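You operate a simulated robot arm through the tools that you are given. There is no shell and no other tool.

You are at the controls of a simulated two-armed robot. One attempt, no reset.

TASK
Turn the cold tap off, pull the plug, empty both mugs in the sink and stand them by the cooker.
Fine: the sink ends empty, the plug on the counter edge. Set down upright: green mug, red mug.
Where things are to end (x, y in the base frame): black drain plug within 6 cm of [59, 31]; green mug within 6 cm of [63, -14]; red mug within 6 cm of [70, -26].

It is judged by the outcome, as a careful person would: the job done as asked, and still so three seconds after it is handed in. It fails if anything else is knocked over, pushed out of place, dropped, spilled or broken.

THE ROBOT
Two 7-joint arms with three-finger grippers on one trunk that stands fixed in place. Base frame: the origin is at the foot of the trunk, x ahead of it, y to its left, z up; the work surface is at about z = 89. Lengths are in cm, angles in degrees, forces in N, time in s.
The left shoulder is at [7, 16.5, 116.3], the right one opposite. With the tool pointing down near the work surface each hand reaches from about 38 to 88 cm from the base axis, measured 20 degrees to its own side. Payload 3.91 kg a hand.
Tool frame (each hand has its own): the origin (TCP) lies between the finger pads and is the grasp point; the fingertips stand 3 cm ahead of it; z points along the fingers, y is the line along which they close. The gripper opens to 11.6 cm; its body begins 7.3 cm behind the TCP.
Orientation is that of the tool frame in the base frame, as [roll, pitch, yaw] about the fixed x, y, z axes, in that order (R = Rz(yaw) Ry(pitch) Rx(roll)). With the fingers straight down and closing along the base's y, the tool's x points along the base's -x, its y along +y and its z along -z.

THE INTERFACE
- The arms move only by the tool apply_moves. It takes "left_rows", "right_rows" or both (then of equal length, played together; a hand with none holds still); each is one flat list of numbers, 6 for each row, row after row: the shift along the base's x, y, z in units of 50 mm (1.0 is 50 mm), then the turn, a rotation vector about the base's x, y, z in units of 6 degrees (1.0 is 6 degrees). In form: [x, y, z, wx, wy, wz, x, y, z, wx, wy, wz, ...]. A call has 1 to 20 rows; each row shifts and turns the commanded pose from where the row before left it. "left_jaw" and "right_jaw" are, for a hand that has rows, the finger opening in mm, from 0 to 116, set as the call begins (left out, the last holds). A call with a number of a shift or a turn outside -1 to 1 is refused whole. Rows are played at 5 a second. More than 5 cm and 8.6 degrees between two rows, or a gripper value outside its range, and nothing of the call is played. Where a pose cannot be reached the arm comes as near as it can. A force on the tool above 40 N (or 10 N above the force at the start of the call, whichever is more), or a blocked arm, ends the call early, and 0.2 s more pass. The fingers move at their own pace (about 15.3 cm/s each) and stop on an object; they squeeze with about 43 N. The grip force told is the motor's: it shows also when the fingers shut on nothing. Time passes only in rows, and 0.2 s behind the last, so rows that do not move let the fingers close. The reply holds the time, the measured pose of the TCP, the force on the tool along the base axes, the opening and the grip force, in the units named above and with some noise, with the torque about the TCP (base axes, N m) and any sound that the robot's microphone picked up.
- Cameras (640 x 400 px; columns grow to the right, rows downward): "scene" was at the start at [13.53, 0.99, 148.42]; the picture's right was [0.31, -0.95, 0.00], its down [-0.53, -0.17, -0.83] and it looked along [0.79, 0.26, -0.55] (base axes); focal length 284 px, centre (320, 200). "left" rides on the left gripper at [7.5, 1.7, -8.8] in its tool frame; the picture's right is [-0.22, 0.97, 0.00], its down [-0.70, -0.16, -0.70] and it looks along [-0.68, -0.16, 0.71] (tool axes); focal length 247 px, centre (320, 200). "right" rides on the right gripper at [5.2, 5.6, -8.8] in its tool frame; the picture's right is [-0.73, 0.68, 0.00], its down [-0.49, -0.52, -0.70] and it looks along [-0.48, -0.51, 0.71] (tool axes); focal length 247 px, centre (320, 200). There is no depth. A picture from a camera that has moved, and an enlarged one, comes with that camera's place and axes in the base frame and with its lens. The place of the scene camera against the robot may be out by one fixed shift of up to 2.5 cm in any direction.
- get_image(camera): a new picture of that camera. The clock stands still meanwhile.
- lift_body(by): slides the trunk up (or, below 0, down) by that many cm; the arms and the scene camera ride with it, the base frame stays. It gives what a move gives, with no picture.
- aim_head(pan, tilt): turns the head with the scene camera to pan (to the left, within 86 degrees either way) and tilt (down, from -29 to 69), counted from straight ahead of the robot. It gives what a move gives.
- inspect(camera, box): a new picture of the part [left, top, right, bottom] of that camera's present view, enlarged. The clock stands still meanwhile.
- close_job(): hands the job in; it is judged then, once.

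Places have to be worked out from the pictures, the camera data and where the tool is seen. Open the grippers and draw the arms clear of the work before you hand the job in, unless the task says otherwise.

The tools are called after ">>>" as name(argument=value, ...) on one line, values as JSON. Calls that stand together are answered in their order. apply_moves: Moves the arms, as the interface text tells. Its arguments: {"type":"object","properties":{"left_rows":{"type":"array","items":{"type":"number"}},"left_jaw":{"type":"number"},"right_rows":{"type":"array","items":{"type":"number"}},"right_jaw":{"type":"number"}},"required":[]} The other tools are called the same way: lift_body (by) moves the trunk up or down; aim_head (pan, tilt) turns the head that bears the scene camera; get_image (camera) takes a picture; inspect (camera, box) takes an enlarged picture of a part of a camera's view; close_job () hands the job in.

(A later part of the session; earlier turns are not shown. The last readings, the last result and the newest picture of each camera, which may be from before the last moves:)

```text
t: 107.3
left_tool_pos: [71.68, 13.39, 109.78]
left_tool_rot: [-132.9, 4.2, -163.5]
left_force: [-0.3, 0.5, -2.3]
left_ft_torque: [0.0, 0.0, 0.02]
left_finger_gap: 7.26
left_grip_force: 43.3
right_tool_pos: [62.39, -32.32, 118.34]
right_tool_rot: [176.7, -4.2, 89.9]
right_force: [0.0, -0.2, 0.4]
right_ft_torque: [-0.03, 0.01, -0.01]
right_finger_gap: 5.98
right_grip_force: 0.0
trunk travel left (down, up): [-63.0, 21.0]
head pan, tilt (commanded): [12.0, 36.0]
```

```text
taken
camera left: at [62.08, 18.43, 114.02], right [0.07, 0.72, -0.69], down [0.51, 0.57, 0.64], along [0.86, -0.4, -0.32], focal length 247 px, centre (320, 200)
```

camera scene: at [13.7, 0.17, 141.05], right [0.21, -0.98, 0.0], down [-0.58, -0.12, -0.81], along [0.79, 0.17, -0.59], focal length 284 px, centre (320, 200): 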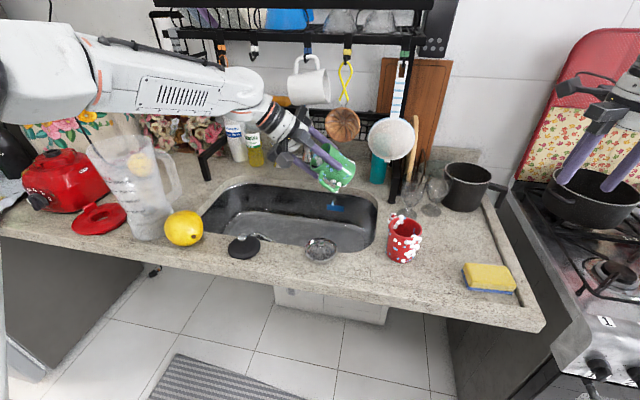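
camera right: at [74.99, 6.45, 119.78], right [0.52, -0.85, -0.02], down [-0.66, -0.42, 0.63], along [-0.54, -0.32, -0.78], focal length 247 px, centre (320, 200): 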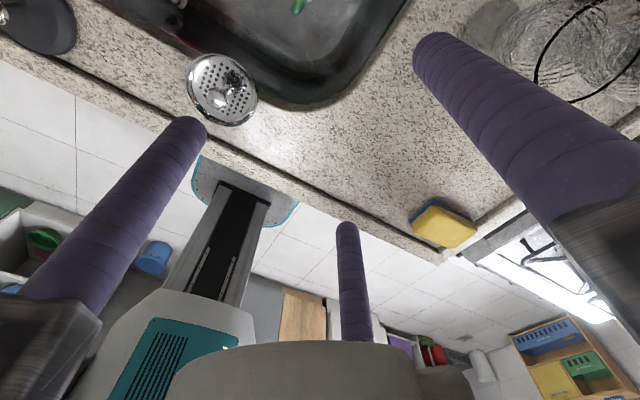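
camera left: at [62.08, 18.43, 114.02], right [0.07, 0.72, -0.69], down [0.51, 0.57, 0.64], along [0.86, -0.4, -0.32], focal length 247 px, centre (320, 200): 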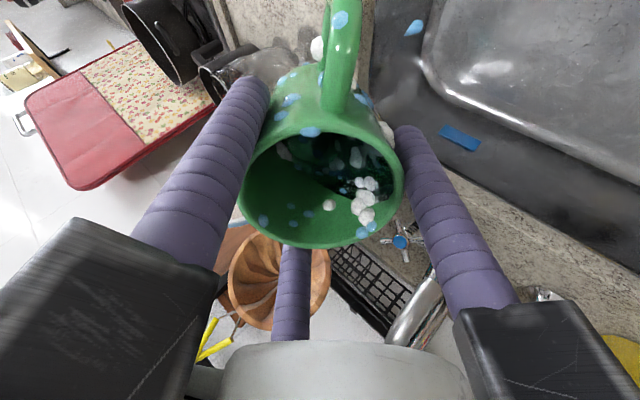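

The pour is starting at about 47°, with drops falling into the sink. I'll continue more slowly.

>>> apply_moves(left_rows=[0, 0, 0, -0.7, -0.255, 0, 0, 0, 0, -0.7, -0.255, 0, 0, 0, 0, -0.7, -0.255, 0, 0, 0, 0, -0.7, -0.255, 0])

>>> get_image(camera="scene")

>>> get_image(camera="left")

```text
t: 108.3
left_tool_pos: [71.65, 13.39, 109.69]
left_tool_rot: [-115.0, 5.1, -161.9]
left_force: [0.8, -0.4, -2.2]
left_ft_torque: [0.08, 0.03, 0.0]
left_finger_gap: 7.22
left_grip_force: 43.0
right_tool_pos: [62.45, -32.22, 118.19]
right_tool_rot: [176.7, -4.1, 89.8]
right_force: [-0.5, 0.1, -0.3]
right_ft_torque: [0.02, 0.0, 0.02]
right_finger_gap: 6.01
right_grip_force: 0.0
trunk travel left (down, up): [-63.0, 21.0]
head pan, tilt (commanded): [12.0, 36.0]
```

```text
taken
camera scene: at [13.73, 0.18, 141.05], right [0.21, -0.98, 0.0], down [-0.58, -0.12, -0.81], along [0.79, 0.17, -0.59], focal length 284 px, centre (320, 200)
```

scene: 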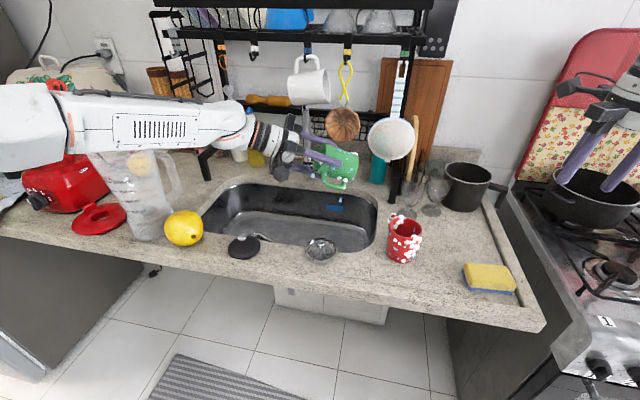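

```text
taken
camera left: at [61.74, 19.19, 111.26], right [0.16, 0.49, -0.86], down [0.45, 0.74, 0.5], along [0.88, -0.46, -0.1], focal length 247 px, centre (320, 200)
```

left: 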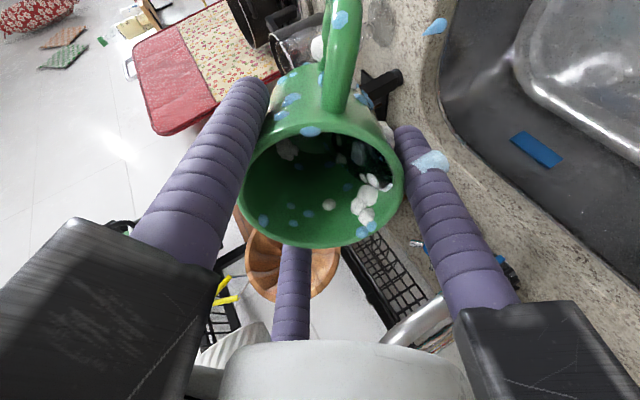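

Drops fall inside the sink area near (72, 11). I'll keep tilting.

>>> apply_moves(left_rows=[0, 0, 0, -0.7, -0.255, 0, 0, 0, 0, -0.7, -0.255, 0, 0, 0, 0, -0.7, -0.255, 0, 0, 0, 0, -0.7, -0.255, 0])

>>> get_image(camera="scene")

>>> get_image(camera="left")

```text
t: 109.3
left_tool_pos: [71.57, 13.39, 109.75]
left_tool_rot: [-97.1, 5.4, -160.2]
left_force: [-0.2, 1.0, -1.7]
left_ft_torque: [0.1, 0.02, 0.01]
left_finger_gap: 7.26
left_grip_force: 43.1
right_tool_pos: [62.38, -32.34, 118.26]
right_tool_rot: [176.8, -4.1, 89.7]
right_force: [0.5, 1.1, -0.4]
right_ft_torque: [0.01, 0.01, 0.01]
right_finger_gap: 6.01
right_grip_force: 0.1
trunk travel left (down, up): [-63.0, 21.0]
head pan, tilt (commanded): [12.0, 36.0]
```

```text
taken
camera scene: at [13.74, 0.14, 141.05], right [0.21, -0.98, 0.0], down [-0.58, -0.12, -0.81], along [0.79, 0.17, -0.59], focal length 284 px, centre (320, 200)
```

scene: 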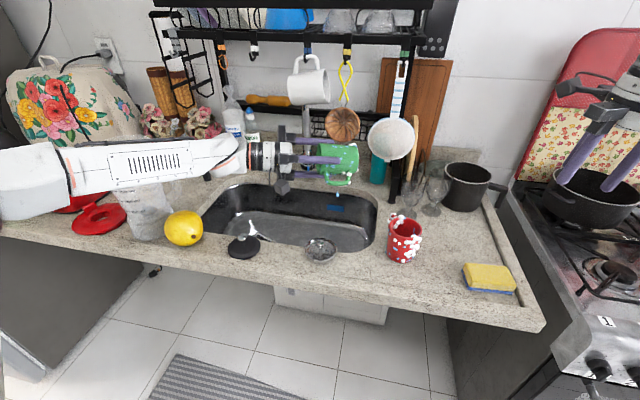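

```text
taken
camera left: at [61.64, 19.3, 108.48], right [0.25, 0.22, -0.94], down [0.4, 0.86, 0.31], along [0.88, -0.46, 0.13], focal length 247 px, centre (320, 200)
```

left: 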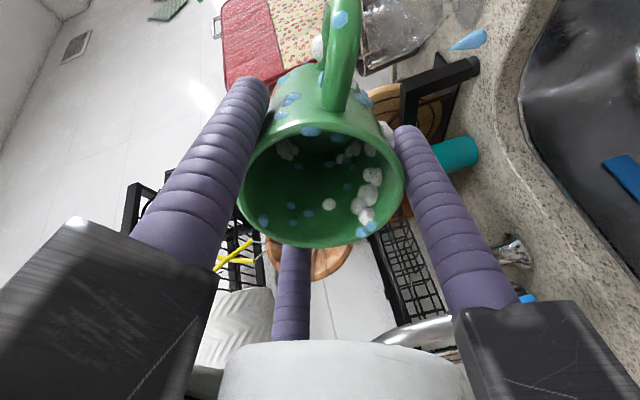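

About 84° now. I'll go just past horizontal, as with the red mug, and hold.

>>> apply_moves(left_rows=[0, -0.1, 0, -0.75, -0.27, 0, 0, -0.1, 0, -0.75, -0.27, 0, 0, -0.1, 0, -0.75, -0.27, 0, 0, 0, 0, 0, 0, 0, 0, 0, 0, 0, 0, 0, 0, 0, 0, 0, 0, 0, 0, 0, 0, 0, 0, 0])

>>> get_image(camera="scene")

>>> get_image(camera="left")

```text
t: 110.9
left_tool_pos: [71.49, 11.81, 109.71]
left_tool_rot: [-82.8, 5.4, -158.8]
left_force: [-0.2, -0.4, -3.5]
left_ft_torque: [0.09, -0.01, -0.02]
left_finger_gap: 7.26
left_grip_force: 43.1
right_tool_pos: [62.32, -32.28, 118.35]
right_tool_rot: [176.7, -4.1, 89.8]
right_force: [-0.4, 0.6, -0.2]
right_ft_torque: [0.01, 0.01, -0.01]
right_finger_gap: 6.01
right_grip_force: 0.0
trunk travel left (down, up): [-63.0, 21.0]
head pan, tilt (commanded): [12.0, 36.0]
```

```text
taken
camera scene: at [13.68, 0.03, 141.05], right [0.21, -0.98, 0.0], down [-0.58, -0.12, -0.81], along [0.79, 0.17, -0.59], focal length 284 px, centre (320, 200)
```

scene: 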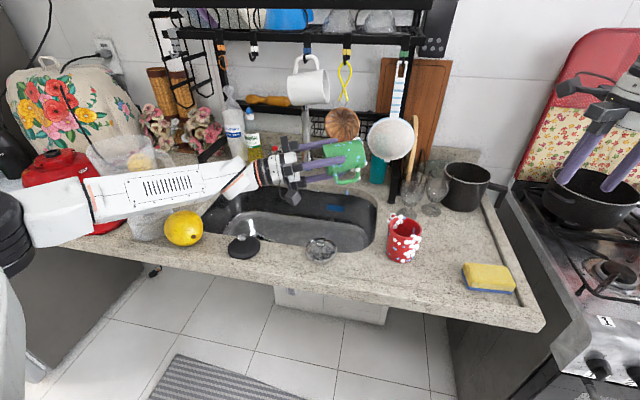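

```text
taken
camera left: at [61.87, 17.11, 106.27], right [0.33, 0.0, -0.94], down [0.38, 0.91, 0.13], along [0.86, -0.41, 0.31], focal length 247 px, centre (320, 200)
```

left: 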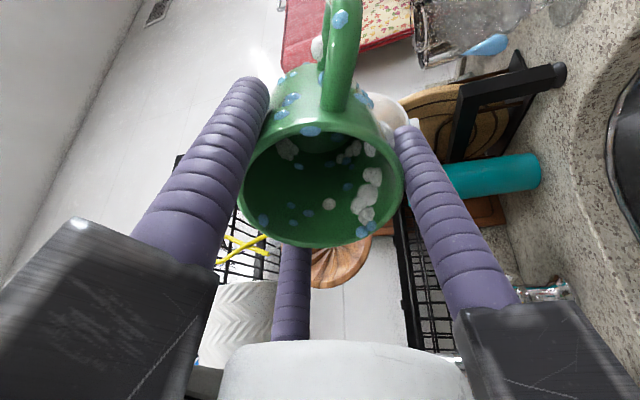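

The tilt is 97°. I'll zoom in to check for remaining liquid, and see what the drop below the mug is.

>>> inspect(camera="scene", box=[270, 110, 400, 230])

>>> inspect(camera="left", box=[230, 0, 530, 260])

```text
3.33 times, centred on (335, 170) of scene
camera zoom: at [13.68, 0.03, 141.05], right [0.21, -0.98, 0.0], down [-0.58, -0.12, -0.81], along [0.79, 0.17, -0.59], focal length 945 px, centre (270, 300)
```

zoom: 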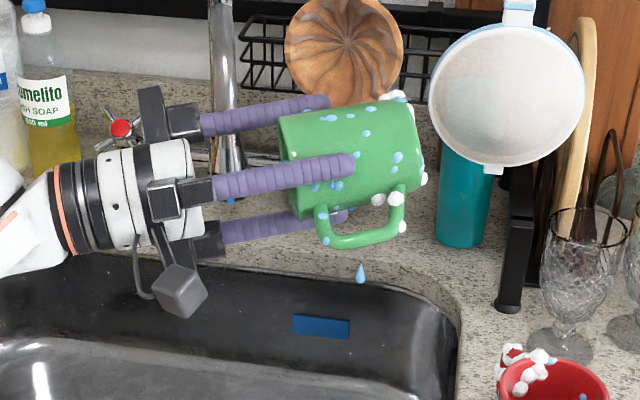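

```text
1.54 times, centred on (380, 130) of left
camera zoom: at [61.87, 17.11, 106.27], right [0.33, 0.0, -0.94], down [0.38, 0.91, 0.13], along [0.86, -0.41, 0.31], focal length 380 px, centre (228, 308)
```

zoom: 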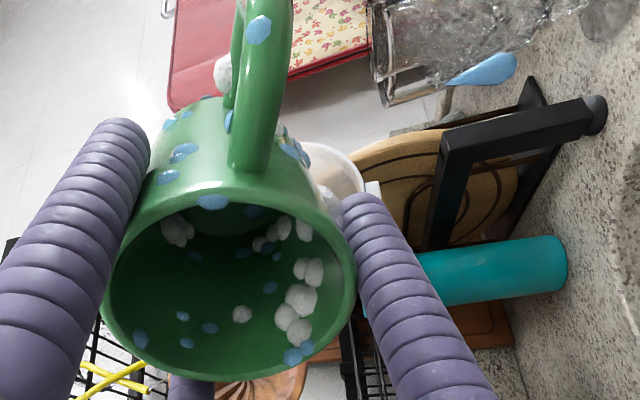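

The mug is empty inside, but it's wet and dripping from the handle. I'll let it drip over the sink for a few seconds and see whether that subsides.

>>> apply_moves(left_rows=[0, 0, 0, 0, 0, 0, 0, 0, 0, 0, 0, 0, 0, 0, 0, 0, 0, 0, 0, 0, 0, 0, 0, 0, 0, 0, 0, 0, 0, 0, 0, 0, 0, 0, 0, 0, 0, 0, 0, 0, 0, 0, 0, 0, 0, 0, 0, 0, 0, 0, 0, 0, 0, 0, 0, 0, 0, 0, 0, 0, 0, 0, 0, 0, 0, 0, 0, 0, 0, 0, 0, 0, 0, 0, 0, 0, 0, 0, 0, 0, 0, 0, 0, 0, 0, 0, 0, 0, 0, 0, 0, 0, 0, 0, 0, 0])

>>> inspect(camera="scene", box=[270, 110, 400, 230])

>>> inspect(camera="scene", box=[350, 190, 480, 290])

```text
t: 114.3
left_tool_pos: [71.45, 11.74, 109.63]
left_tool_rot: [-82.8, 5.4, -158.9]
left_force: [-0.2, -1.0, -2.4]
left_ft_torque: [0.07, -0.02, 0.0]
left_finger_gap: 7.27
left_grip_force: 43.2
right_tool_pos: [62.33, -32.38, 118.15]
right_tool_rot: [176.7, -4.1, 89.8]
right_force: [-0.5, 0.3, -1.0]
right_ft_torque: [0.0, -0.01, 0.0]
right_finger_gap: 5.99
right_grip_force: 0.0
trunk travel left (down, up): [-63.0, 21.0]
head pan, tilt (commanded): [12.0, 36.0]
```

```text
3.33 times, centred on (335, 170) of scene
camera zoom: at [13.69, 0.04, 141.05], right [0.21, -0.98, 0.0], down [-0.58, -0.12, -0.81], along [0.79, 0.17, -0.59], focal length 945 px, centre (270, 300)
```

zoom: 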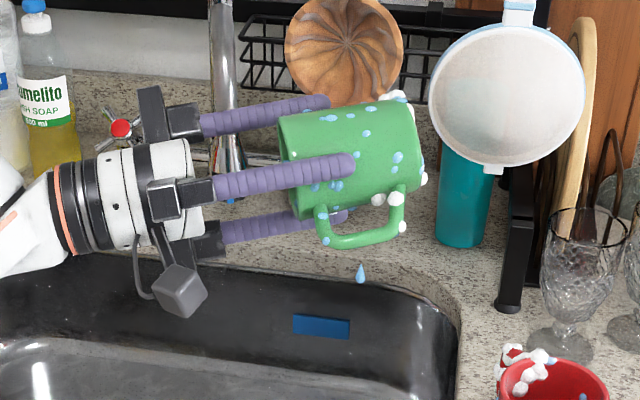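

```text
4.00 times, centred on (415, 240) of scene
camera zoom: at [13.69, 0.04, 141.05], right [0.21, -0.98, 0.0], down [-0.58, -0.12, -0.81], along [0.79, 0.17, -0.59], focal length 1134 px, centre (-60, 40)
```

zoom: 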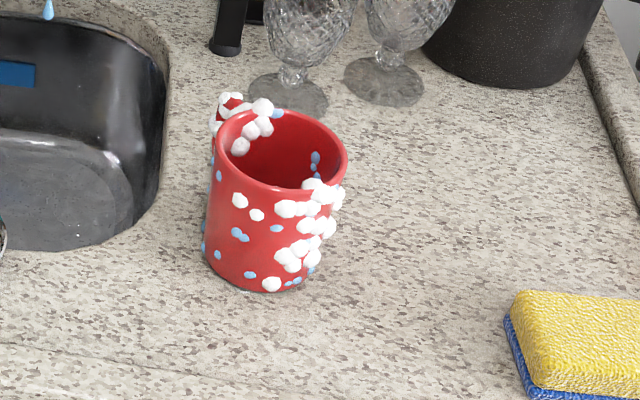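

The drop hasn't moved. It looks like a wet-mug drip mark under the handle, and the inside is empty. I'll bring the mug upright over the sink, giving it more time to drip.

>>> apply_moves(left_rows=[0, 0.05, 0, 0.94, 0.342, 0, 0, 0.05, 0, 0.94, 0.342, 0, 0, 0.05, 0, 0.94, 0.342, 0, 0, 0.05, 0, 0.94, 0.342, 0, 0, 0, 0, 0.94, 0.342, 0, 0, 0, 0, 0.94, 0.342, 0, 0, 0, 0, 0.94, 0.342, 0, 0, 0, 0, 0.94, 0.342, 0, 0, 0, 0, 0.94, 0.342, 0, 0, 0, 0, 0.94, 0.342, 0, 0, 0, 0, 0.94, 0.342, 0, 0, 0, 0, 0.94, 0.342, 0, 0, 0, 0, 0.94, 0.342, 0, 0, 0, 0, 0.94, 0.342, 0, 0, 0, 0, 0.94, 0.342, 0, 0, 0, 0, 0.94, 0.342, 0])

>>> get_image(camera="scene")

>>> get_image(camera="left")

```text
t: 117.7
left_tool_pos: [71.58, 12.74, 109.72]
left_tool_rot: [-179.1, 0.5, -165.4]
left_force: [0.3, -0.4, -1.5]
left_ft_torque: [0.01, -0.01, 0.0]
left_finger_gap: 7.23
left_grip_force: 42.9
right_tool_pos: [62.4, -32.33, 118.16]
right_tool_rot: [176.7, -4.2, 89.8]
right_force: [0.5, 0.0, 0.4]
right_ft_torque: [0.02, 0.0, -0.02]
right_finger_gap: 5.99
right_grip_force: 0.0
trunk travel left (down, up): [-63.0, 21.0]
head pan, tilt (commanded): [12.0, 36.0]
```

```text
taken
camera scene: at [13.74, -0.1, 141.05], right [0.21, -0.98, 0.0], down [-0.58, -0.12, -0.81], along [0.79, 0.17, -0.59], focal length 284 px, centre (320, 200)
```

scene: 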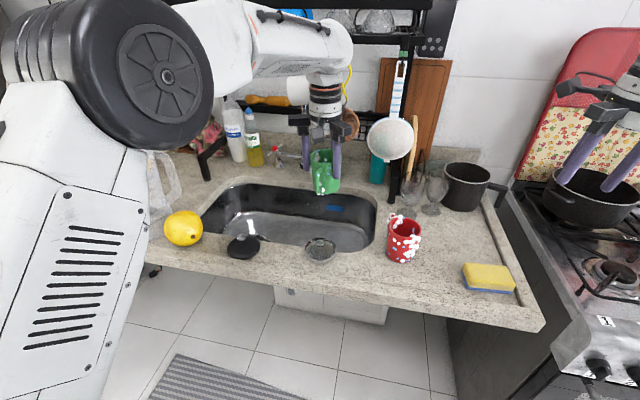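

```text
taken
camera left: at [63.89, 12.5, 118.52], right [-0.03, 1.0, -0.01], down [0.71, 0.03, 0.71], along [0.71, 0.01, -0.71], focal length 247 px, centre (320, 200)
```

left: 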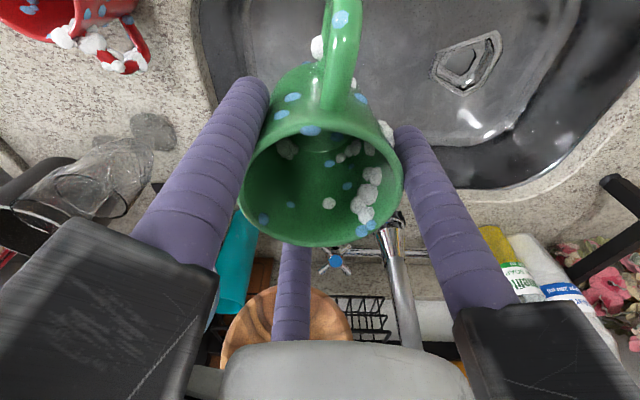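

>>> inspect(camera="scene", box=[280, 130, 400, 240])

```text
3.64 times, centred on (340, 185) of scene
camera zoom: at [13.74, -0.1, 141.05], right [0.21, -0.98, 0.0], down [-0.58, -0.12, -0.81], along [0.79, 0.17, -0.59], focal length 1031 px, centre (247, 254)
```

zoom: 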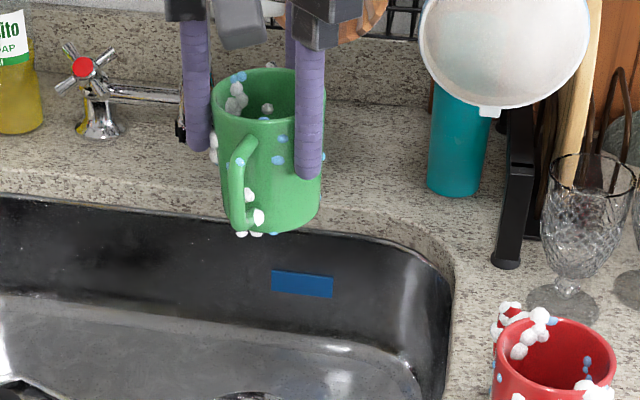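

The drip has gone and the mug looks drier. Before placing green, the right hand should move the red mug to its final place. I'll bring the right hand over it with the fingers turned to straddle its handle, and shift the left hand with the green mug a bit further left over the sink.

>>> apply_moves(right_rows=[0, 0.1, 0, -0.34, 0.275, 0, 0, 0.2, 0, -0.34, 0.275, 0, 0.04, 0.35, -0.05, 0, 0, 0.9, 0.04, 0.4, -0.05, 0, 0, 0.9, 0.04, 0.4, -0.05, 0, 0, 0.9, 0.04, 0.4, -0.05, 0, 0, 0.9, 0.04, 0.4, -0.05, 0, 0, 0.9, 0.04, 0.4, -0.05, 0, 0, 0.9, 0.04, 0.4, -0.05, 0, 0, 0.9, 0.04, 0.4, -0.05, 0, 0, 0.9, 0.04, 0.4, -0.05, 0, 0, 0.9, 0.04, 0.4, -0.05, 0, 0, 0.9, 0.04, 0.4, -0.05, 0, 0, 0.9, 0.04, 0.3, -0.05, 0, 0, 0.9, 0.04, 0.2, -0.05, 0, 0, 0.9, 0, 0, 0, 0, 0, 0.9], left_rows=[0, 0, 0, 0, 0, 0, 0, 0.1, 0, 0, 0, 0, 0, 0.1, 0, 0, 0, 0, 0, 0.15, 0, 0, 0, 0, 0, 0.15, 0, 0, 0, 0, 0, 0.15, 0, 0, 0, 0, 0, 0.15, 0, 0, 0, 0, 0, 0.15, 0, 0, 0, 0, 0, 0.15, 0, 0, 0, 0, 0, 0.15, 0, 0, 0, 0, 0, 0.15, 0, 0, 0, 0, 0, 0.15, 0, 0, 0, 0, 0, 0.1, 0, 0, 0, 0, 0, 0.1, 0, 0, 0, 0, 0, 0, 0, 0, 0, 0, 0, 0, 0, 0, 0, 0], right_jaw=116)

>>> get_image(camera="scene")

>>> get_image(camera="right")

```text
t: 121.1
left_tool_pos: [71.54, 21.36, 109.75]
left_tool_rot: [-179.0, 0.5, -165.4]
left_force: [0.4, -0.9, -1.3]
left_ft_torque: [0.02, -0.03, -0.01]
left_finger_gap: 7.24
left_grip_force: 43.4
right_tool_pos: [64.89, -6.68, 115.07]
right_tool_rot: [179.9, 0.0, 165.5]
right_force: [0.1, 1.0, -0.2]
right_ft_torque: [0.01, 0.05, -0.01]
right_finger_gap: 11.62
right_grip_force: 0.1
trunk travel left (down, up): [-63.0, 21.0]
head pan, tilt (commanded): [12.0, 36.0]
```

```text
taken
camera scene: at [13.67, 0.01, 141.05], right [0.21, -0.98, 0.0], down [-0.58, -0.12, -0.81], along [0.79, 0.17, -0.59], focal length 284 px, centre (320, 200)
```

scene: 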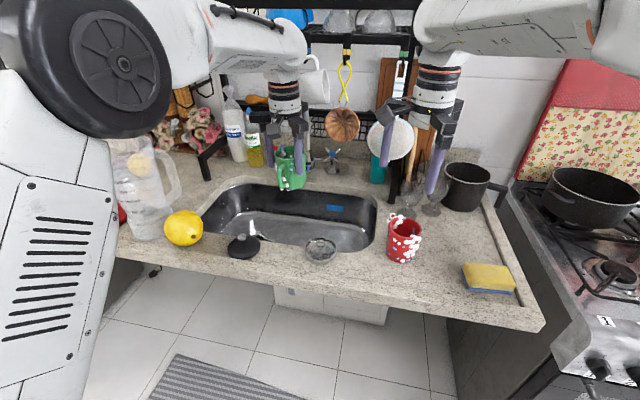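

```text
taken
camera right: at [61.25, 0.24, 123.73], right [0.88, 0.47, 0.0], down [0.34, -0.63, 0.7], along [0.33, -0.62, -0.72], focal length 247 px, centre (320, 200)
```

right: 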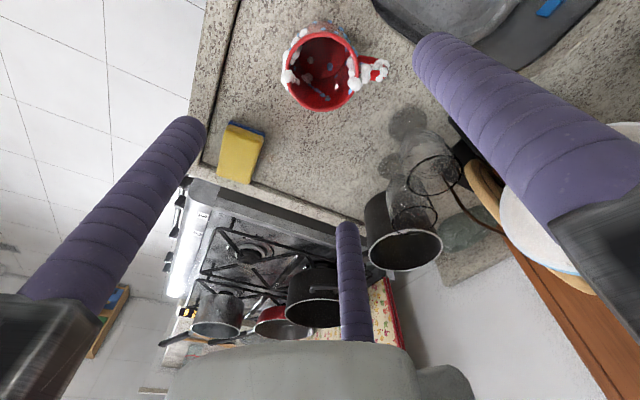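

Both hands are well placed, and the red mug's centre reads (65.25, -7.0). I'll lower the right hand around it.

>>> apply_moves(right_rows=[0.04, -0.04, -0.8, 0, 0, 0, 0.03, -0.03, -0.8, 0, 0, 0, 0, 0, -0.8, 0, 0, 0])

>>> get_image(camera="right")

```text
t: 121.9
left_tool_pos: [71.66, 21.47, 109.7]
left_tool_rot: [-178.9, 0.5, -165.4]
left_force: [-0.4, 0.2, -2.2]
left_ft_torque: [-0.02, 0.05, -0.03]
left_finger_gap: 7.28
left_grip_force: 43.3
right_tool_pos: [65.3, -6.69, 102.95]
right_tool_rot: [179.9, -0.1, 165.3]
right_force: [-0.9, -0.2, -0.6]
right_ft_torque: [0.0, 0.02, 0.01]
right_finger_gap: 11.58
right_grip_force: 0.0
trunk travel left (down, up): [-63.0, 21.0]
head pan, tilt (commanded): [12.0, 36.0]
```

```text
taken
camera right: at [61.67, 0.23, 111.72], right [0.88, 0.47, 0.0], down [0.34, -0.63, 0.7], along [0.33, -0.62, -0.71], focal length 247 px, centre (320, 200)
```

right: 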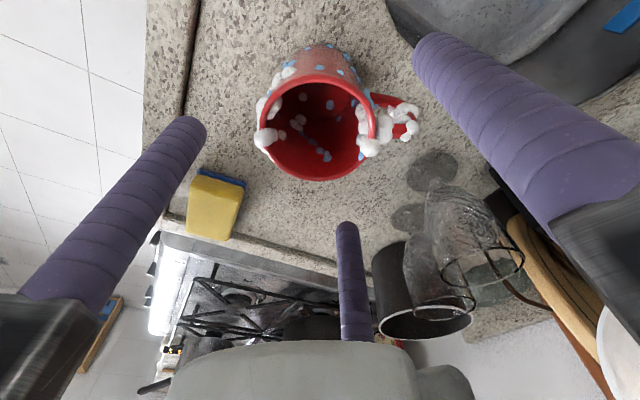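

>>> apply_moves(right_rows=[0.01, -0.04, -0.6, 0, 0, 0, 0.01, -0.03, -0.6, 0, 0, 0, 0, 0, -0.3, 0, 0, 0])

>>> get_image(camera="right")

```text
t: 122.7
left_tool_pos: [71.64, 21.41, 109.73]
left_tool_rot: [-179.0, 0.5, -165.4]
left_force: [-1.2, 0.8, -2.1]
left_ft_torque: [0.01, -0.03, -0.01]
left_finger_gap: 7.27
left_grip_force: 43.8
right_tool_pos: [65.19, -7.23, 95.47]
right_tool_rot: [-180.0, 0.0, 165.3]
right_force: [1.0, 0.3, 0.2]
right_ft_torque: [0.0, 0.01, -0.01]
right_finger_gap: 11.61
right_grip_force: 0.2
trunk travel left (down, up): [-63.0, 21.0]
head pan, tilt (commanded): [12.0, 36.0]
```

```text
taken
camera right: at [61.51, -0.34, 104.25], right [0.88, 0.47, 0.0], down [0.34, -0.63, 0.7], along [0.33, -0.62, -0.72], focal length 247 px, centre (320, 200)
```

right: 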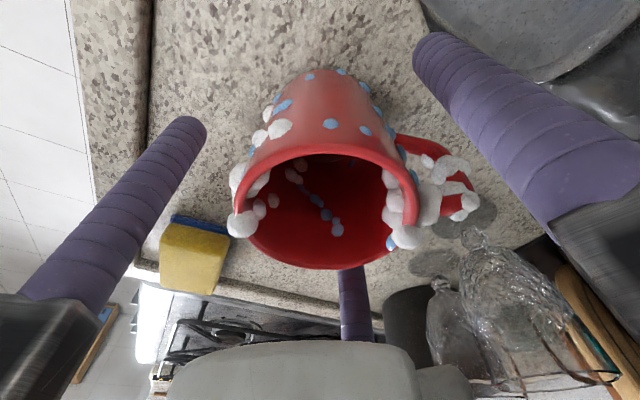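

The fingers are around the red mug. I'll grip and lift it.

>>> apply_moves(right_rows=[0, 0, 0, 0, 0, 0, 0, 0, 0, 0, 0, 0, 0, 0, 0, 0, 0, 0], right_jaw=0)

>>> apply_moves(right_rows=[0, 0, 0.2, 0, 0, 0, 0, 0, 0.5, 0, 0, 0, 0, 0, 0.6, 0, 0, 0, 0, 0, 0.6, 0, 0, 0])

>>> get_image(camera="scene")

```text
t: 123.5
left_tool_pos: [71.65, 21.54, 109.59]
left_tool_rot: [-178.9, 0.4, -165.4]
left_force: [0.1, 0.5, -2.8]
left_ft_torque: [-0.01, 0.0, -0.01]
left_finger_gap: 7.27
left_grip_force: 43.3
right_tool_pos: [65.14, -7.22, 95.45]
right_tool_rot: [179.8, 0.0, 165.2]
right_force: [1.3, -1.1, 1.5]
right_ft_torque: [-0.02, 0.03, -0.03]
right_finger_gap: 7.26
right_grip_force: 42.5
trunk travel left (down, up): [-63.0, 21.0]
head pan, tilt (commanded): [12.0, 36.0]
```

```text
t: 124.5
left_tool_pos: [71.52, 21.47, 109.79]
left_tool_rot: [-178.9, 0.5, -165.5]
left_force: [0.7, 0.2, -2.3]
left_ft_torque: [-0.02, -0.01, 0.04]
left_finger_gap: 7.26
left_grip_force: 43.3
right_tool_pos: [65.27, -7.11, 105.0]
right_tool_rot: [179.9, 0.0, 165.2]
right_force: [0.0, -0.1, -2.8]
right_ft_torque: [0.04, 0.0, 0.03]
right_finger_gap: 7.28
right_grip_force: 42.6
trunk travel left (down, up): [-63.0, 21.0]
head pan, tilt (commanded): [12.0, 36.0]
```

```text
taken
camera scene: at [13.64, 0.04, 141.05], right [0.21, -0.98, 0.0], down [-0.58, -0.12, -0.81], along [0.79, 0.17, -0.59], focal length 284 px, centre (320, 200)
```

scene: 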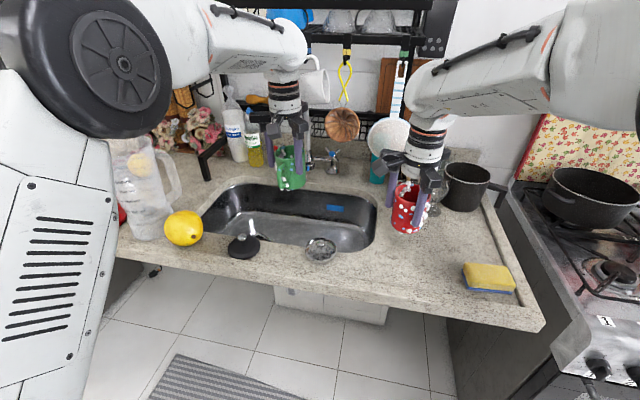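

Lifted cleanly. I'll carry it to above (70.3, -25.5), turning the hand so no finger points at the sponge.

>>> apply_moves(right_rows=[0.077, -0.283, 0.03, 0, 0, -0.96, 0.077, -0.283, 0.03, 0, 0, -0.96, 0.077, -0.283, 0.03, 0, 0, -0.96, 0.077, -0.283, 0.03, 0, 0, -0.96, 0.077, -0.283, 0.03, 0, 0, -0.96, 0.077, -0.283, 0.03, 0, 0, -0.96, 0.077, -0.283, 0.03, 0, 0, -0.96, 0.077, -0.283, 0.03, 0, 0, -0.96, 0.077, -0.283, 0.03, 0, 0, -0.96, 0.077, -0.283, 0.03, 0, 0, -0.96, 0.077, -0.283, 0.03, 0, 0, -0.96, 0.077, -0.283, 0, 0, 0, -0.96, 0.077, -0.283, 0, 0, 0, -0.96])

>>> get_image(camera="scene")

>>> get_image(camera="right")

```text
t: 127.3
left_tool_pos: [71.54, 21.42, 109.66]
left_tool_rot: [-178.9, 0.5, -165.4]
left_force: [0.2, -0.2, -2.4]
left_ft_torque: [0.04, 0.0, 0.0]
left_finger_gap: 7.27
left_grip_force: 42.5
right_tool_pos: [70.55, -25.68, 106.45]
right_tool_rot: [-179.9, 0.0, 90.3]
right_force: [0.1, -0.2, -2.5]
right_ft_torque: [-0.01, 0.04, 0.01]
right_finger_gap: 7.28
right_grip_force: 42.8
trunk travel left (down, up): [-63.0, 21.0]
head pan, tilt (commanded): [12.0, 36.0]
```

```text
taken
camera scene: at [13.76, -0.02, 141.04], right [0.21, -0.98, 0.0], down [-0.58, -0.12, -0.81], along [0.79, 0.17, -0.59], focal length 284 px, centre (320, 200)
```

scene: 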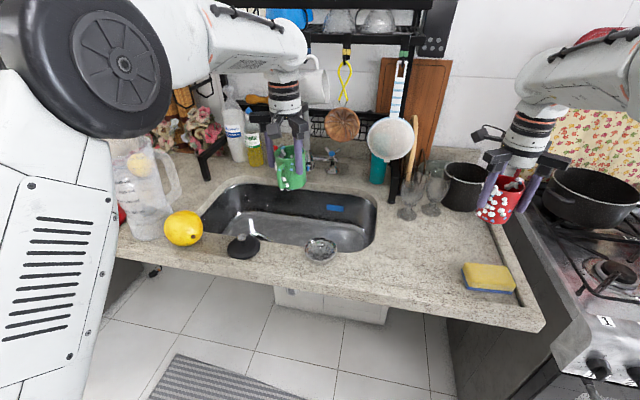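

```text
taken
camera right: at [76.15, -20.33, 115.28], right [0.69, -0.73, 0.0], down [-0.52, -0.49, 0.7], along [-0.51, -0.48, -0.71], focal length 247 px, centre (320, 200)
```

right: 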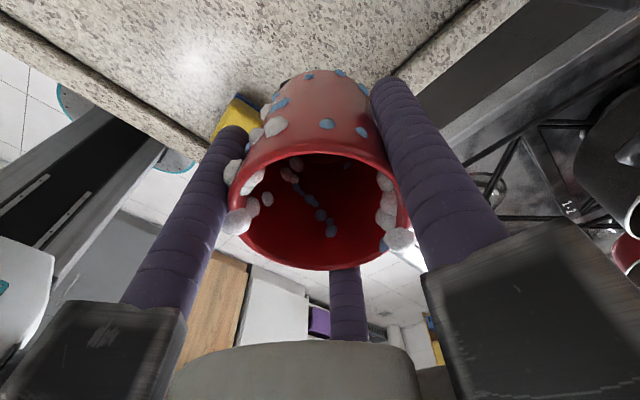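

It's over the target. I'll lower it, slowing near the counter.

>>> apply_moves(right_rows=[-0.02, 0.03, -0.5, 0, 0, 0, -0.02, 0.03, -0.6, 0, 0, 0, 0, 0, -0.6, 0, 0, 0, 0, 0, -0.2, 0, 0, 0])

>>> inspect(camera="scene", box=[420, 130, 560, 310])

```text
t: 128.3
left_tool_pos: [71.67, 21.42, 109.86]
left_tool_rot: [-178.9, 0.5, -165.4]
left_force: [0.4, -0.9, -2.5]
left_ft_torque: [-0.04, -0.03, -0.05]
left_finger_gap: 7.26
left_grip_force: 42.9
right_tool_pos: [70.06, -25.32, 96.97]
right_tool_rot: [180.0, 0.1, 90.5]
right_force: [0.1, 0.1, -1.2]
right_ft_torque: [0.03, 0.03, -0.03]
right_finger_gap: 7.27
right_grip_force: 43.5
trunk travel left (down, up): [-63.0, 21.0]
head pan, tilt (commanded): [12.0, 36.0]
```

```text
2.22 times, centred on (490, 220) of scene
camera zoom: at [13.74, 0.02, 141.05], right [0.21, -0.98, 0.0], down [-0.58, -0.12, -0.81], along [0.79, 0.17, -0.59], focal length 630 px, centre (-58, 156)
```

zoom: 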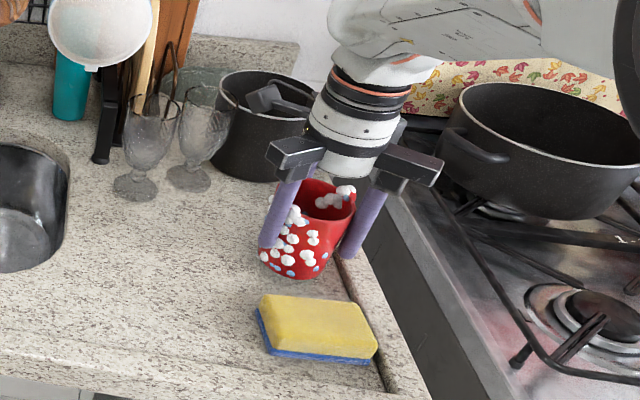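

>>> apply_moves(right_rows=[0, 0, -0.14, 0, 0, 0, 0, 0, -0.1, 0, 0, 0, 0, 0, -0.08, 0, 0, 0])

```text
t: 129.1
left_tool_pos: [71.59, 21.43, 109.72]
left_tool_rot: [-178.9, 0.5, -165.3]
left_force: [-0.1, 0.7, -3.8]
left_ft_torque: [-0.01, -0.03, -0.01]
left_finger_gap: 7.26
left_grip_force: 43.2
right_tool_pos: [70.11, -25.14, 95.48]
right_tool_rot: [180.0, 0.0, 90.4]
right_force: [0.2, 0.5, -2.5]
right_ft_torque: [0.02, 0.03, 0.0]
right_finger_gap: 7.27
right_grip_force: 42.2
trunk travel left (down, up): [-63.0, 21.0]
head pan, tilt (commanded): [12.0, 36.0]
```

No contact yet; I'll continue gently.

>>> apply_moves(right_rows=[0, 0, -0.06, 0, 0, 0, 0, 0, -0.06, 0, 0, 0, 0, 0, -0.04, 0, 0, 0])

>>> inspect(camera="scene", box=[420, 130, 560, 310])

```text
t: 129.9
left_tool_pos: [71.54, 21.49, 109.78]
left_tool_rot: [-178.9, 0.6, -165.4]
left_force: [-0.1, 0.7, -2.5]
left_ft_torque: [0.04, -0.01, -0.01]
left_finger_gap: 7.22
left_grip_force: 43.0
right_tool_pos: [70.02, -25.31, 95.03]
right_tool_rot: [179.7, 0.0, 90.3]
right_force: [7.3, -4.6, 23.0]
right_ft_torque: [0.11, 0.09, 0.0]
right_finger_gap: 7.3
right_grip_force: 42.8
trunk travel left (down, up): [-63.0, 21.0]
head pan, tilt (commanded): [12.0, 36.0]
```

```text
2.22 times, centred on (490, 220) of scene
camera zoom: at [13.54, 0.05, 141.09], right [0.21, -0.98, 0.0], down [-0.57, -0.12, -0.81], along [0.79, 0.17, -0.59], focal length 630 px, centre (-58, 156)
```

zoom: 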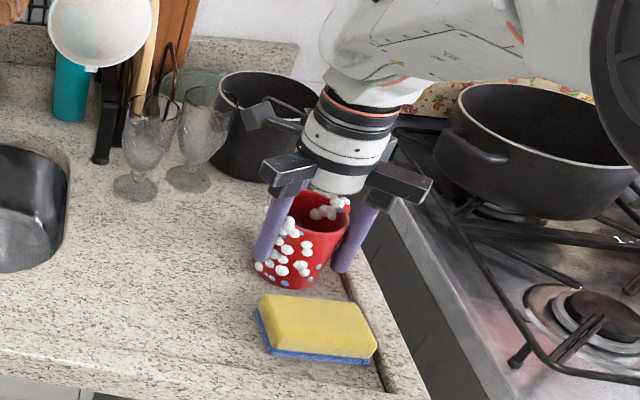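

Firm contact. I'll relieve it, open, and lift away.

>>> apply_moves(right_rows=[0, 0, 0.07, 0, 0, 0])

>>> apply_moves(right_rows=[0, 0, 0, 0, 0, 0, 0, 0, 0, 0, 0, 0, 0, 0, 0, 0, 0, 0, 0, 0, 0.3, 0, 0, 0, 0, 0, 0.6, 0, 0, 0, 0, 0, 0.8, 0, 0, 0, 0, 0, 0.8, 0, 0, 0], right_jaw=108)

>>> inspect(camera="scene", box=[420, 130, 560, 310])

>>> get_image(camera="right")

```text
t: 130.3
left_tool_pos: [71.51, 21.52, 109.74]
left_tool_rot: [-178.8, 0.7, -165.4]
left_force: [-0.2, -0.1, -2.6]
left_ft_torque: [-0.03, -0.02, 0.01]
left_finger_gap: 7.27
left_grip_force: 42.9
right_tool_pos: [70.02, -25.22, 95.05]
right_tool_rot: [-179.9, 0.0, 90.4]
right_force: [3.3, -3.5, 9.2]
right_ft_torque: [-0.12, -0.51, -0.14]
right_finger_gap: 7.26
right_grip_force: 43.4
trunk travel left (down, up): [-63.0, 21.0]
head pan, tilt (commanded): [12.0, 36.0]
```

```text
t: 131.9
left_tool_pos: [71.52, 21.45, 109.81]
left_tool_rot: [-178.9, 0.6, -165.4]
left_force: [-0.3, 0.7, -2.5]
left_ft_torque: [0.0, 0.0, 0.02]
left_finger_gap: 7.25
left_grip_force: 43.5
right_tool_pos: [70.02, -25.46, 107.59]
right_tool_rot: [179.9, 0.1, 90.3]
right_force: [-0.1, -0.3, 0.2]
right_ft_torque: [0.0, 0.02, 0.03]
right_finger_gap: 10.79
right_grip_force: 0.1
trunk travel left (down, up): [-63.0, 21.0]
head pan, tilt (commanded): [12.0, 36.0]
```

```text
2.22 times, centred on (490, 220) of scene
camera zoom: at [13.62, 0.03, 141.05], right [0.21, -0.98, 0.0], down [-0.57, -0.12, -0.81], along [0.79, 0.17, -0.59], focal length 630 px, centre (-58, 156)
```

zoom: 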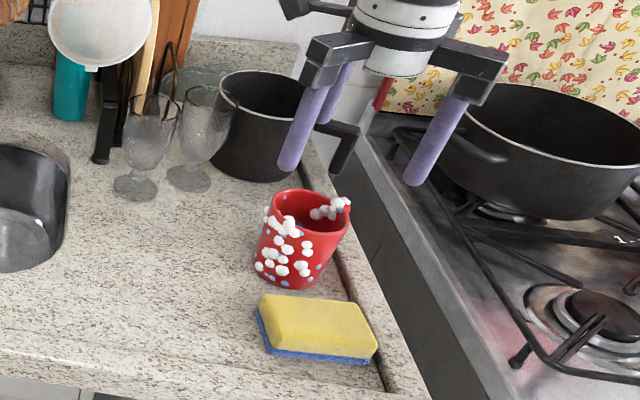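

```text
taken
camera right: at [75.58, -20.07, 116.48], right [0.69, -0.73, 0.0], down [-0.52, -0.49, 0.7], along [-0.51, -0.48, -0.72], focal length 247 px, centre (320, 200)
```

right: 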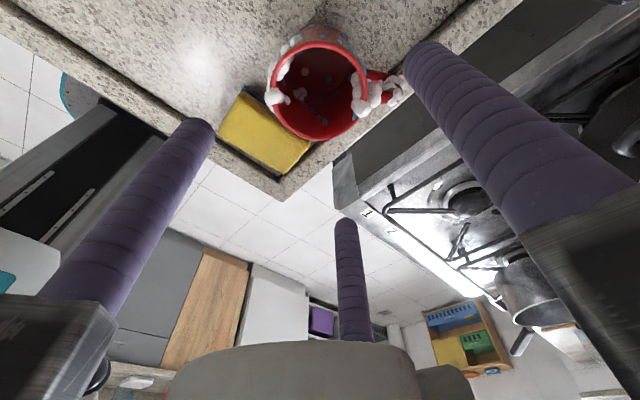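

The red mug stands at about (70.2, -25.1). For the green mug I'll use the same handover: the left hand carries it to about (66, -6) while the right hand withdraws.

>>> apply_moves(right_rows=[0, 0, 0.6, 0, 0, 0, 0, 0, 0.6, 0, 0, 0, -0.25, -0.2, 0.15, 0, 0, 0, -0.25, -0.2, 0.15, 0, 0, 0, -0.25, -0.2, 0.15, 0, 0, 0, -0.25, -0.2, 0.15, 0, 0, 0, -0.25, -0.2, 0.15, 0, 0, 0, -0.25, -0.2, 0.15, 0, 0, 0, -0.1, -0.1, 0, 0, 0, 0], left_rows=[0, 0, 0, 0, 0, -0.3, -0.05, -0.3, 0, 0, 0, -0.3, -0.1, -0.5, 0, 0, 0, -0.3, -0.13, -0.6, 0, 0, 0, -0.3, -0.15, -0.7, -0.1, 0, 0, -0.3, -0.15, -0.8, -0.2, 0, 0, -0.3, -0.15, -0.8, -0.2, 0, 0, -0.3, -0.15, -0.8, -0.2, 0, 0, -0.3, -0.15, -0.7, -0.2, 0, 0, -0.3])

>>> get_image(camera="scene")

>>> get_image(camera="left")

```text
t: 133.9
left_tool_pos: [66.24, -4.86, 105.32]
left_tool_rot: [-179.0, 0.6, 178.3]
left_force: [0.6, 0.1, -2.4]
left_ft_torque: [0.04, 0.0, -0.01]
left_finger_gap: 7.25
left_grip_force: 42.6
right_tool_pos: [62.16, -31.96, 118.09]
right_tool_rot: [-180.0, -0.1, 90.4]
right_force: [-0.5, 0.6, -1.1]
right_ft_torque: [0.06, 0.0, -0.02]
right_finger_gap: 10.79
right_grip_force: 0.1
trunk travel left (down, up): [-63.0, 21.0]
head pan, tilt (commanded): [12.0, 36.0]
```

```text
taken
camera scene: at [13.69, -0.14, 141.05], right [0.21, -0.98, 0.0], down [-0.58, -0.12, -0.81], along [0.79, 0.17, -0.59], focal length 284 px, centre (320, 200)
```

scene: 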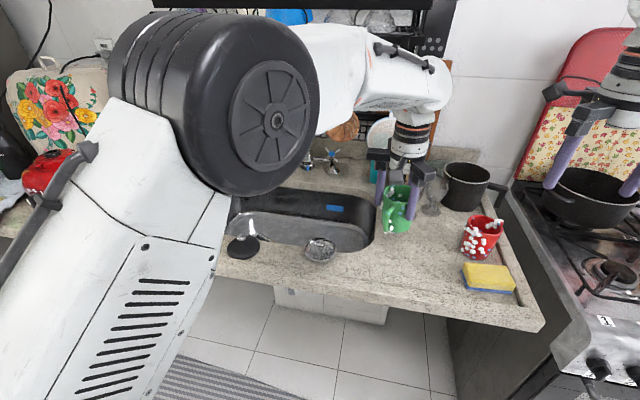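

```text
taken
camera left: at [58.84, -2.81, 114.13], right [0.25, 0.97, -0.02], down [0.69, -0.17, 0.71], along [0.68, -0.19, -0.71], focal length 247 px, centre (320, 200)
```

left: 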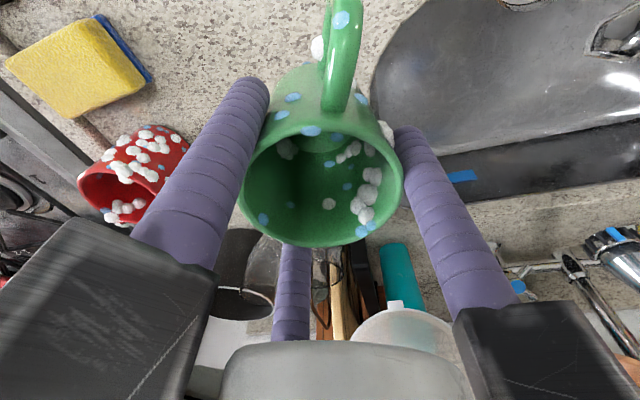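

It came through without strain. I'll try continuing directly to (63, -14), with the right hand moved further aside.

>>> apply_moves(left_rows=[-0.1, -0.3, 0, 0, 0, -0.4, -0.15, -0.4, 0, 0, 0, -0.4, -0.15, -0.4, 0, 0, 0, -0.4, -0.12, -0.4, 0, 0, 0, -0.4, -0.1, -0.3, 0, 0, 0, -0.4], right_rows=[-0.1, -0.3, 0, 0, 0, 0, -0.1, -0.3, 0, 0, 0, 0, -0.1, -0.3, 0, 0, 0, 0, 0, -0.2, 0, 0, 0, 0, 0, 0, 0, 0, 0, 0])

>>> get_image(camera="scene")

```text
t: 135.3
left_tool_pos: [65.04, -10.63, 106.54]
left_tool_rot: [-175.3, 0.4, 169.4]
left_force: [1.2, 0.0, -1.6]
left_ft_torque: [-0.01, -0.02, -0.01]
left_finger_gap: 7.25
left_grip_force: 42.9
right_tool_pos: [60.61, -37.21, 118.26]
right_tool_rot: [-180.0, 0.0, 90.3]
right_force: [-0.5, 0.8, -0.4]
right_ft_torque: [-0.02, -0.01, 0.0]
right_finger_gap: 10.8
right_grip_force: 0.1
trunk travel left (down, up): [-63.0, 21.0]
head pan, tilt (commanded): [12.0, 36.0]
stopped in row 5 (left hand): the arm was blocked; the commanded pose is now the measured one
```

```text
taken
camera scene: at [13.69, 0.04, 141.05], right [0.21, -0.98, 0.0], down [-0.58, -0.12, -0.81], along [0.79, 0.17, -0.59], focal length 284 px, centre (320, 200)
```

scene: 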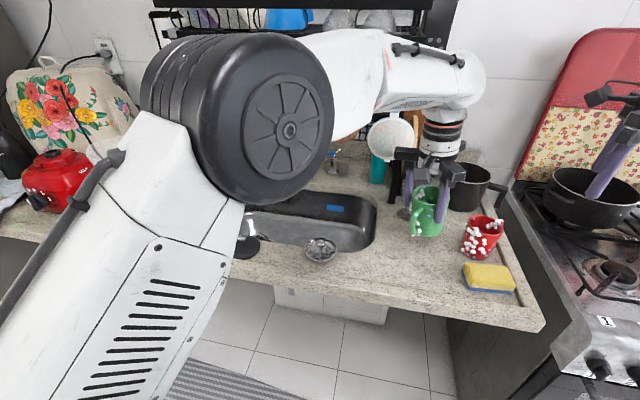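

It's blocked at (65, -10.6) with a slight lean. As before, I'll level it and unwind the yaw to free it.

>>> apply_moves(left_rows=[0, 0, 0, 0.39, -0.04, -0.7, 0, 0, 0, 0.39, -0.04, -0.7, 0, 0, 0, 0, 0, -0.9, 0, 0, 0, 0, 0, -0.9, 0, 0, 0, 0, 0, -0.9, 0, 0, 0, 0, 0, -0.9])

```text
t: 136.7
left_tool_pos: [64.88, -10.75, 106.19]
left_tool_rot: [179.9, -0.4, 139.2]
left_force: [-1.3, 0.1, -1.9]
left_ft_torque: [-0.01, 0.02, -0.03]
left_finger_gap: 7.27
left_grip_force: 42.8
right_tool_pos: [60.55, -37.2, 118.15]
right_tool_rot: [180.0, 0.0, 90.4]
right_force: [-0.2, 0.2, 0.1]
right_ft_torque: [0.0, 0.02, 0.0]
right_finger_gap: 10.76
right_grip_force: 0.1
trunk travel left (down, up): [-63.0, 21.0]
head pan, tilt (commanded): [12.0, 36.0]
```

Freed again. I'll continue the last few centimetres, lowering a bit too.

>>> apply_moves(left_rows=[-0.1, -0.2, -0.1, 0, 0, -0.6, -0.1, -0.2, -0.2, 0, 0, -0.6, -0.1, -0.2, -0.3, 0, 0, -0.6])

>>> get_image(camera="scene")

>>> get_image(camera="left")

```text
t: 137.5
left_tool_pos: [64.12, -12.8, 104.34]
left_tool_rot: [-179.1, 0.7, 129.3]
left_force: [-1.2, 0.7, -2.9]
left_ft_torque: [0.02, -0.02, -0.02]
left_finger_gap: 7.28
left_grip_force: 42.9
right_tool_pos: [60.6, -37.19, 118.18]
right_tool_rot: [180.0, 0.0, 90.5]
right_force: [0.4, 0.0, -1.2]
right_ft_torque: [-0.02, -0.01, 0.04]
right_finger_gap: 10.8
right_grip_force: 0.0
trunk travel left (down, up): [-63.0, 21.0]
head pan, tilt (commanded): [12.0, 36.0]
```

```text
taken
camera scene: at [13.69, -0.01, 141.06], right [0.21, -0.98, 0.0], down [-0.58, -0.12, -0.81], along [0.79, 0.17, -0.59], focal length 284 px, centre (320, 200)
```

scene: 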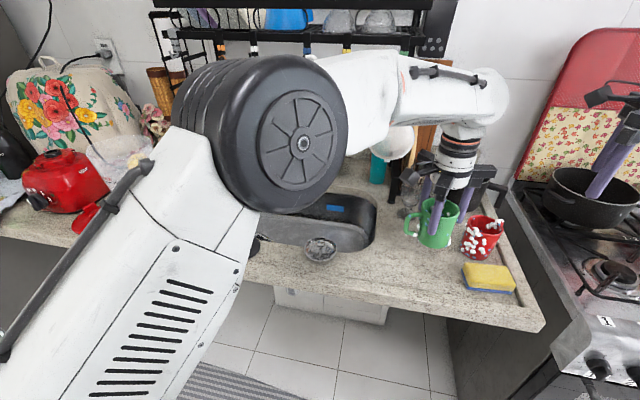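

```text
taken
camera left: at [60.79, -5.9, 113.1], right [0.9, 0.45, -0.01], down [0.32, -0.63, 0.71], along [0.31, -0.64, -0.7], focal length 247 px, centre (320, 200)
```

left: 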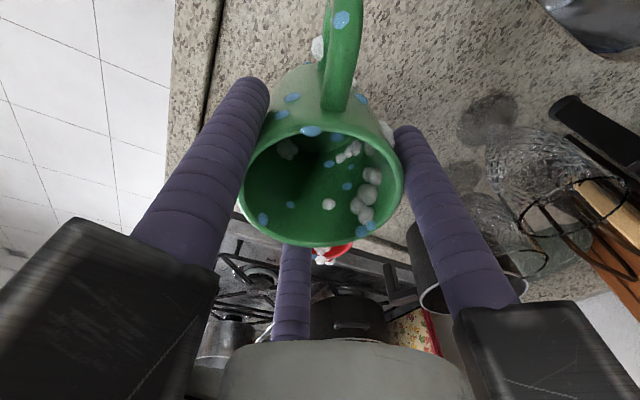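

It's at (64.1, -12.8), close to the target. I'll lower it there.

>>> apply_moves(left_rows=[0, 0, -0.4, 0, 0, -0.3, 0, 0, -0.4, 0, 0, -0.3, 0, 0, -0.4, 0, 0, -0.3])

>>> inspect(camera="scene", box=[370, 140, 540, 310])

```text
t: 138.3
left_tool_pos: [64.14, -13.07, 98.28]
left_tool_rot: [-179.5, 0.7, 124.0]
left_force: [0.7, 0.1, -1.9]
left_ft_torque: [-0.03, 0.04, 0.0]
left_finger_gap: 7.26
left_grip_force: 43.1
right_tool_pos: [60.6, -37.14, 118.24]
right_tool_rot: [-180.0, 0.0, 90.4]
right_force: [1.1, -0.4, -0.7]
right_ft_torque: [0.01, 0.01, 0.03]
right_finger_gap: 10.79
right_grip_force: 0.1
trunk travel left (down, up): [-63.0, 21.0]
head pan, tilt (commanded): [12.0, 36.0]
```

```text
2.35 times, centred on (455, 225) of scene
camera zoom: at [13.71, 0.0, 141.05], right [0.21, -0.98, 0.0], down [-0.58, -0.12, -0.81], along [0.79, 0.17, -0.59], focal length 667 px, centre (2, 141)
```

zoom: 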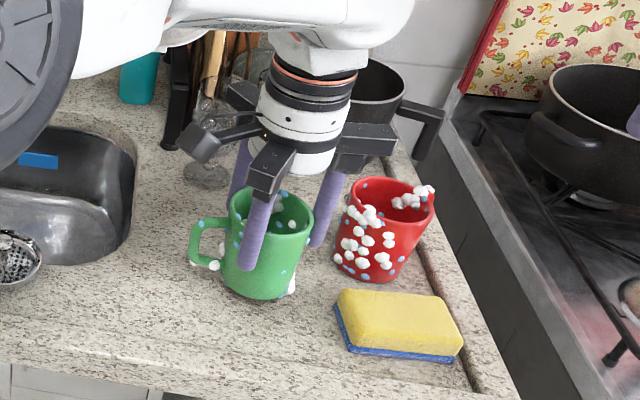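

>>> apply_moves(left_rows=[0, 0, -0.3, 0, 0, 0, 0, 0, -0.14, 0, 0, 0, 0, 0, -0.1, 0, 0, 0, 0, 0, -0.06, 0, 0, 0])

>>> inspect(camera="scene", box=[370, 140, 540, 310])

```text
t: 139.3
left_tool_pos: [64.11, -13.19, 95.69]
left_tool_rot: [-179.5, 1.3, 124.2]
left_force: [1.7, -9.4, 24.6]
left_ft_torque: [-0.08, -0.05, -0.01]
left_finger_gap: 7.28
left_grip_force: 43.4
right_tool_pos: [60.4, -37.4, 118.3]
right_tool_rot: [179.8, -0.1, 90.2]
right_force: [-0.9, -0.4, -0.5]
right_ft_torque: [0.01, -0.02, -0.01]
right_finger_gap: 10.82
right_grip_force: 0.1
trunk travel left (down, up): [-63.0, 21.0]
head pan, tilt (commanded): [12.0, 36.0]
```

```text
2.35 times, centred on (455, 225) of scene
camera zoom: at [13.35, -0.09, 141.11], right [0.21, -0.98, 0.0], down [-0.57, -0.12, -0.81], along [0.79, 0.17, -0.59], focal length 667 px, centre (2, 141)
```

zoom: 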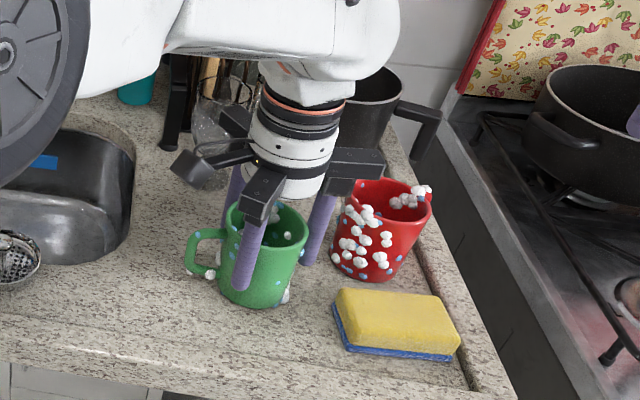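

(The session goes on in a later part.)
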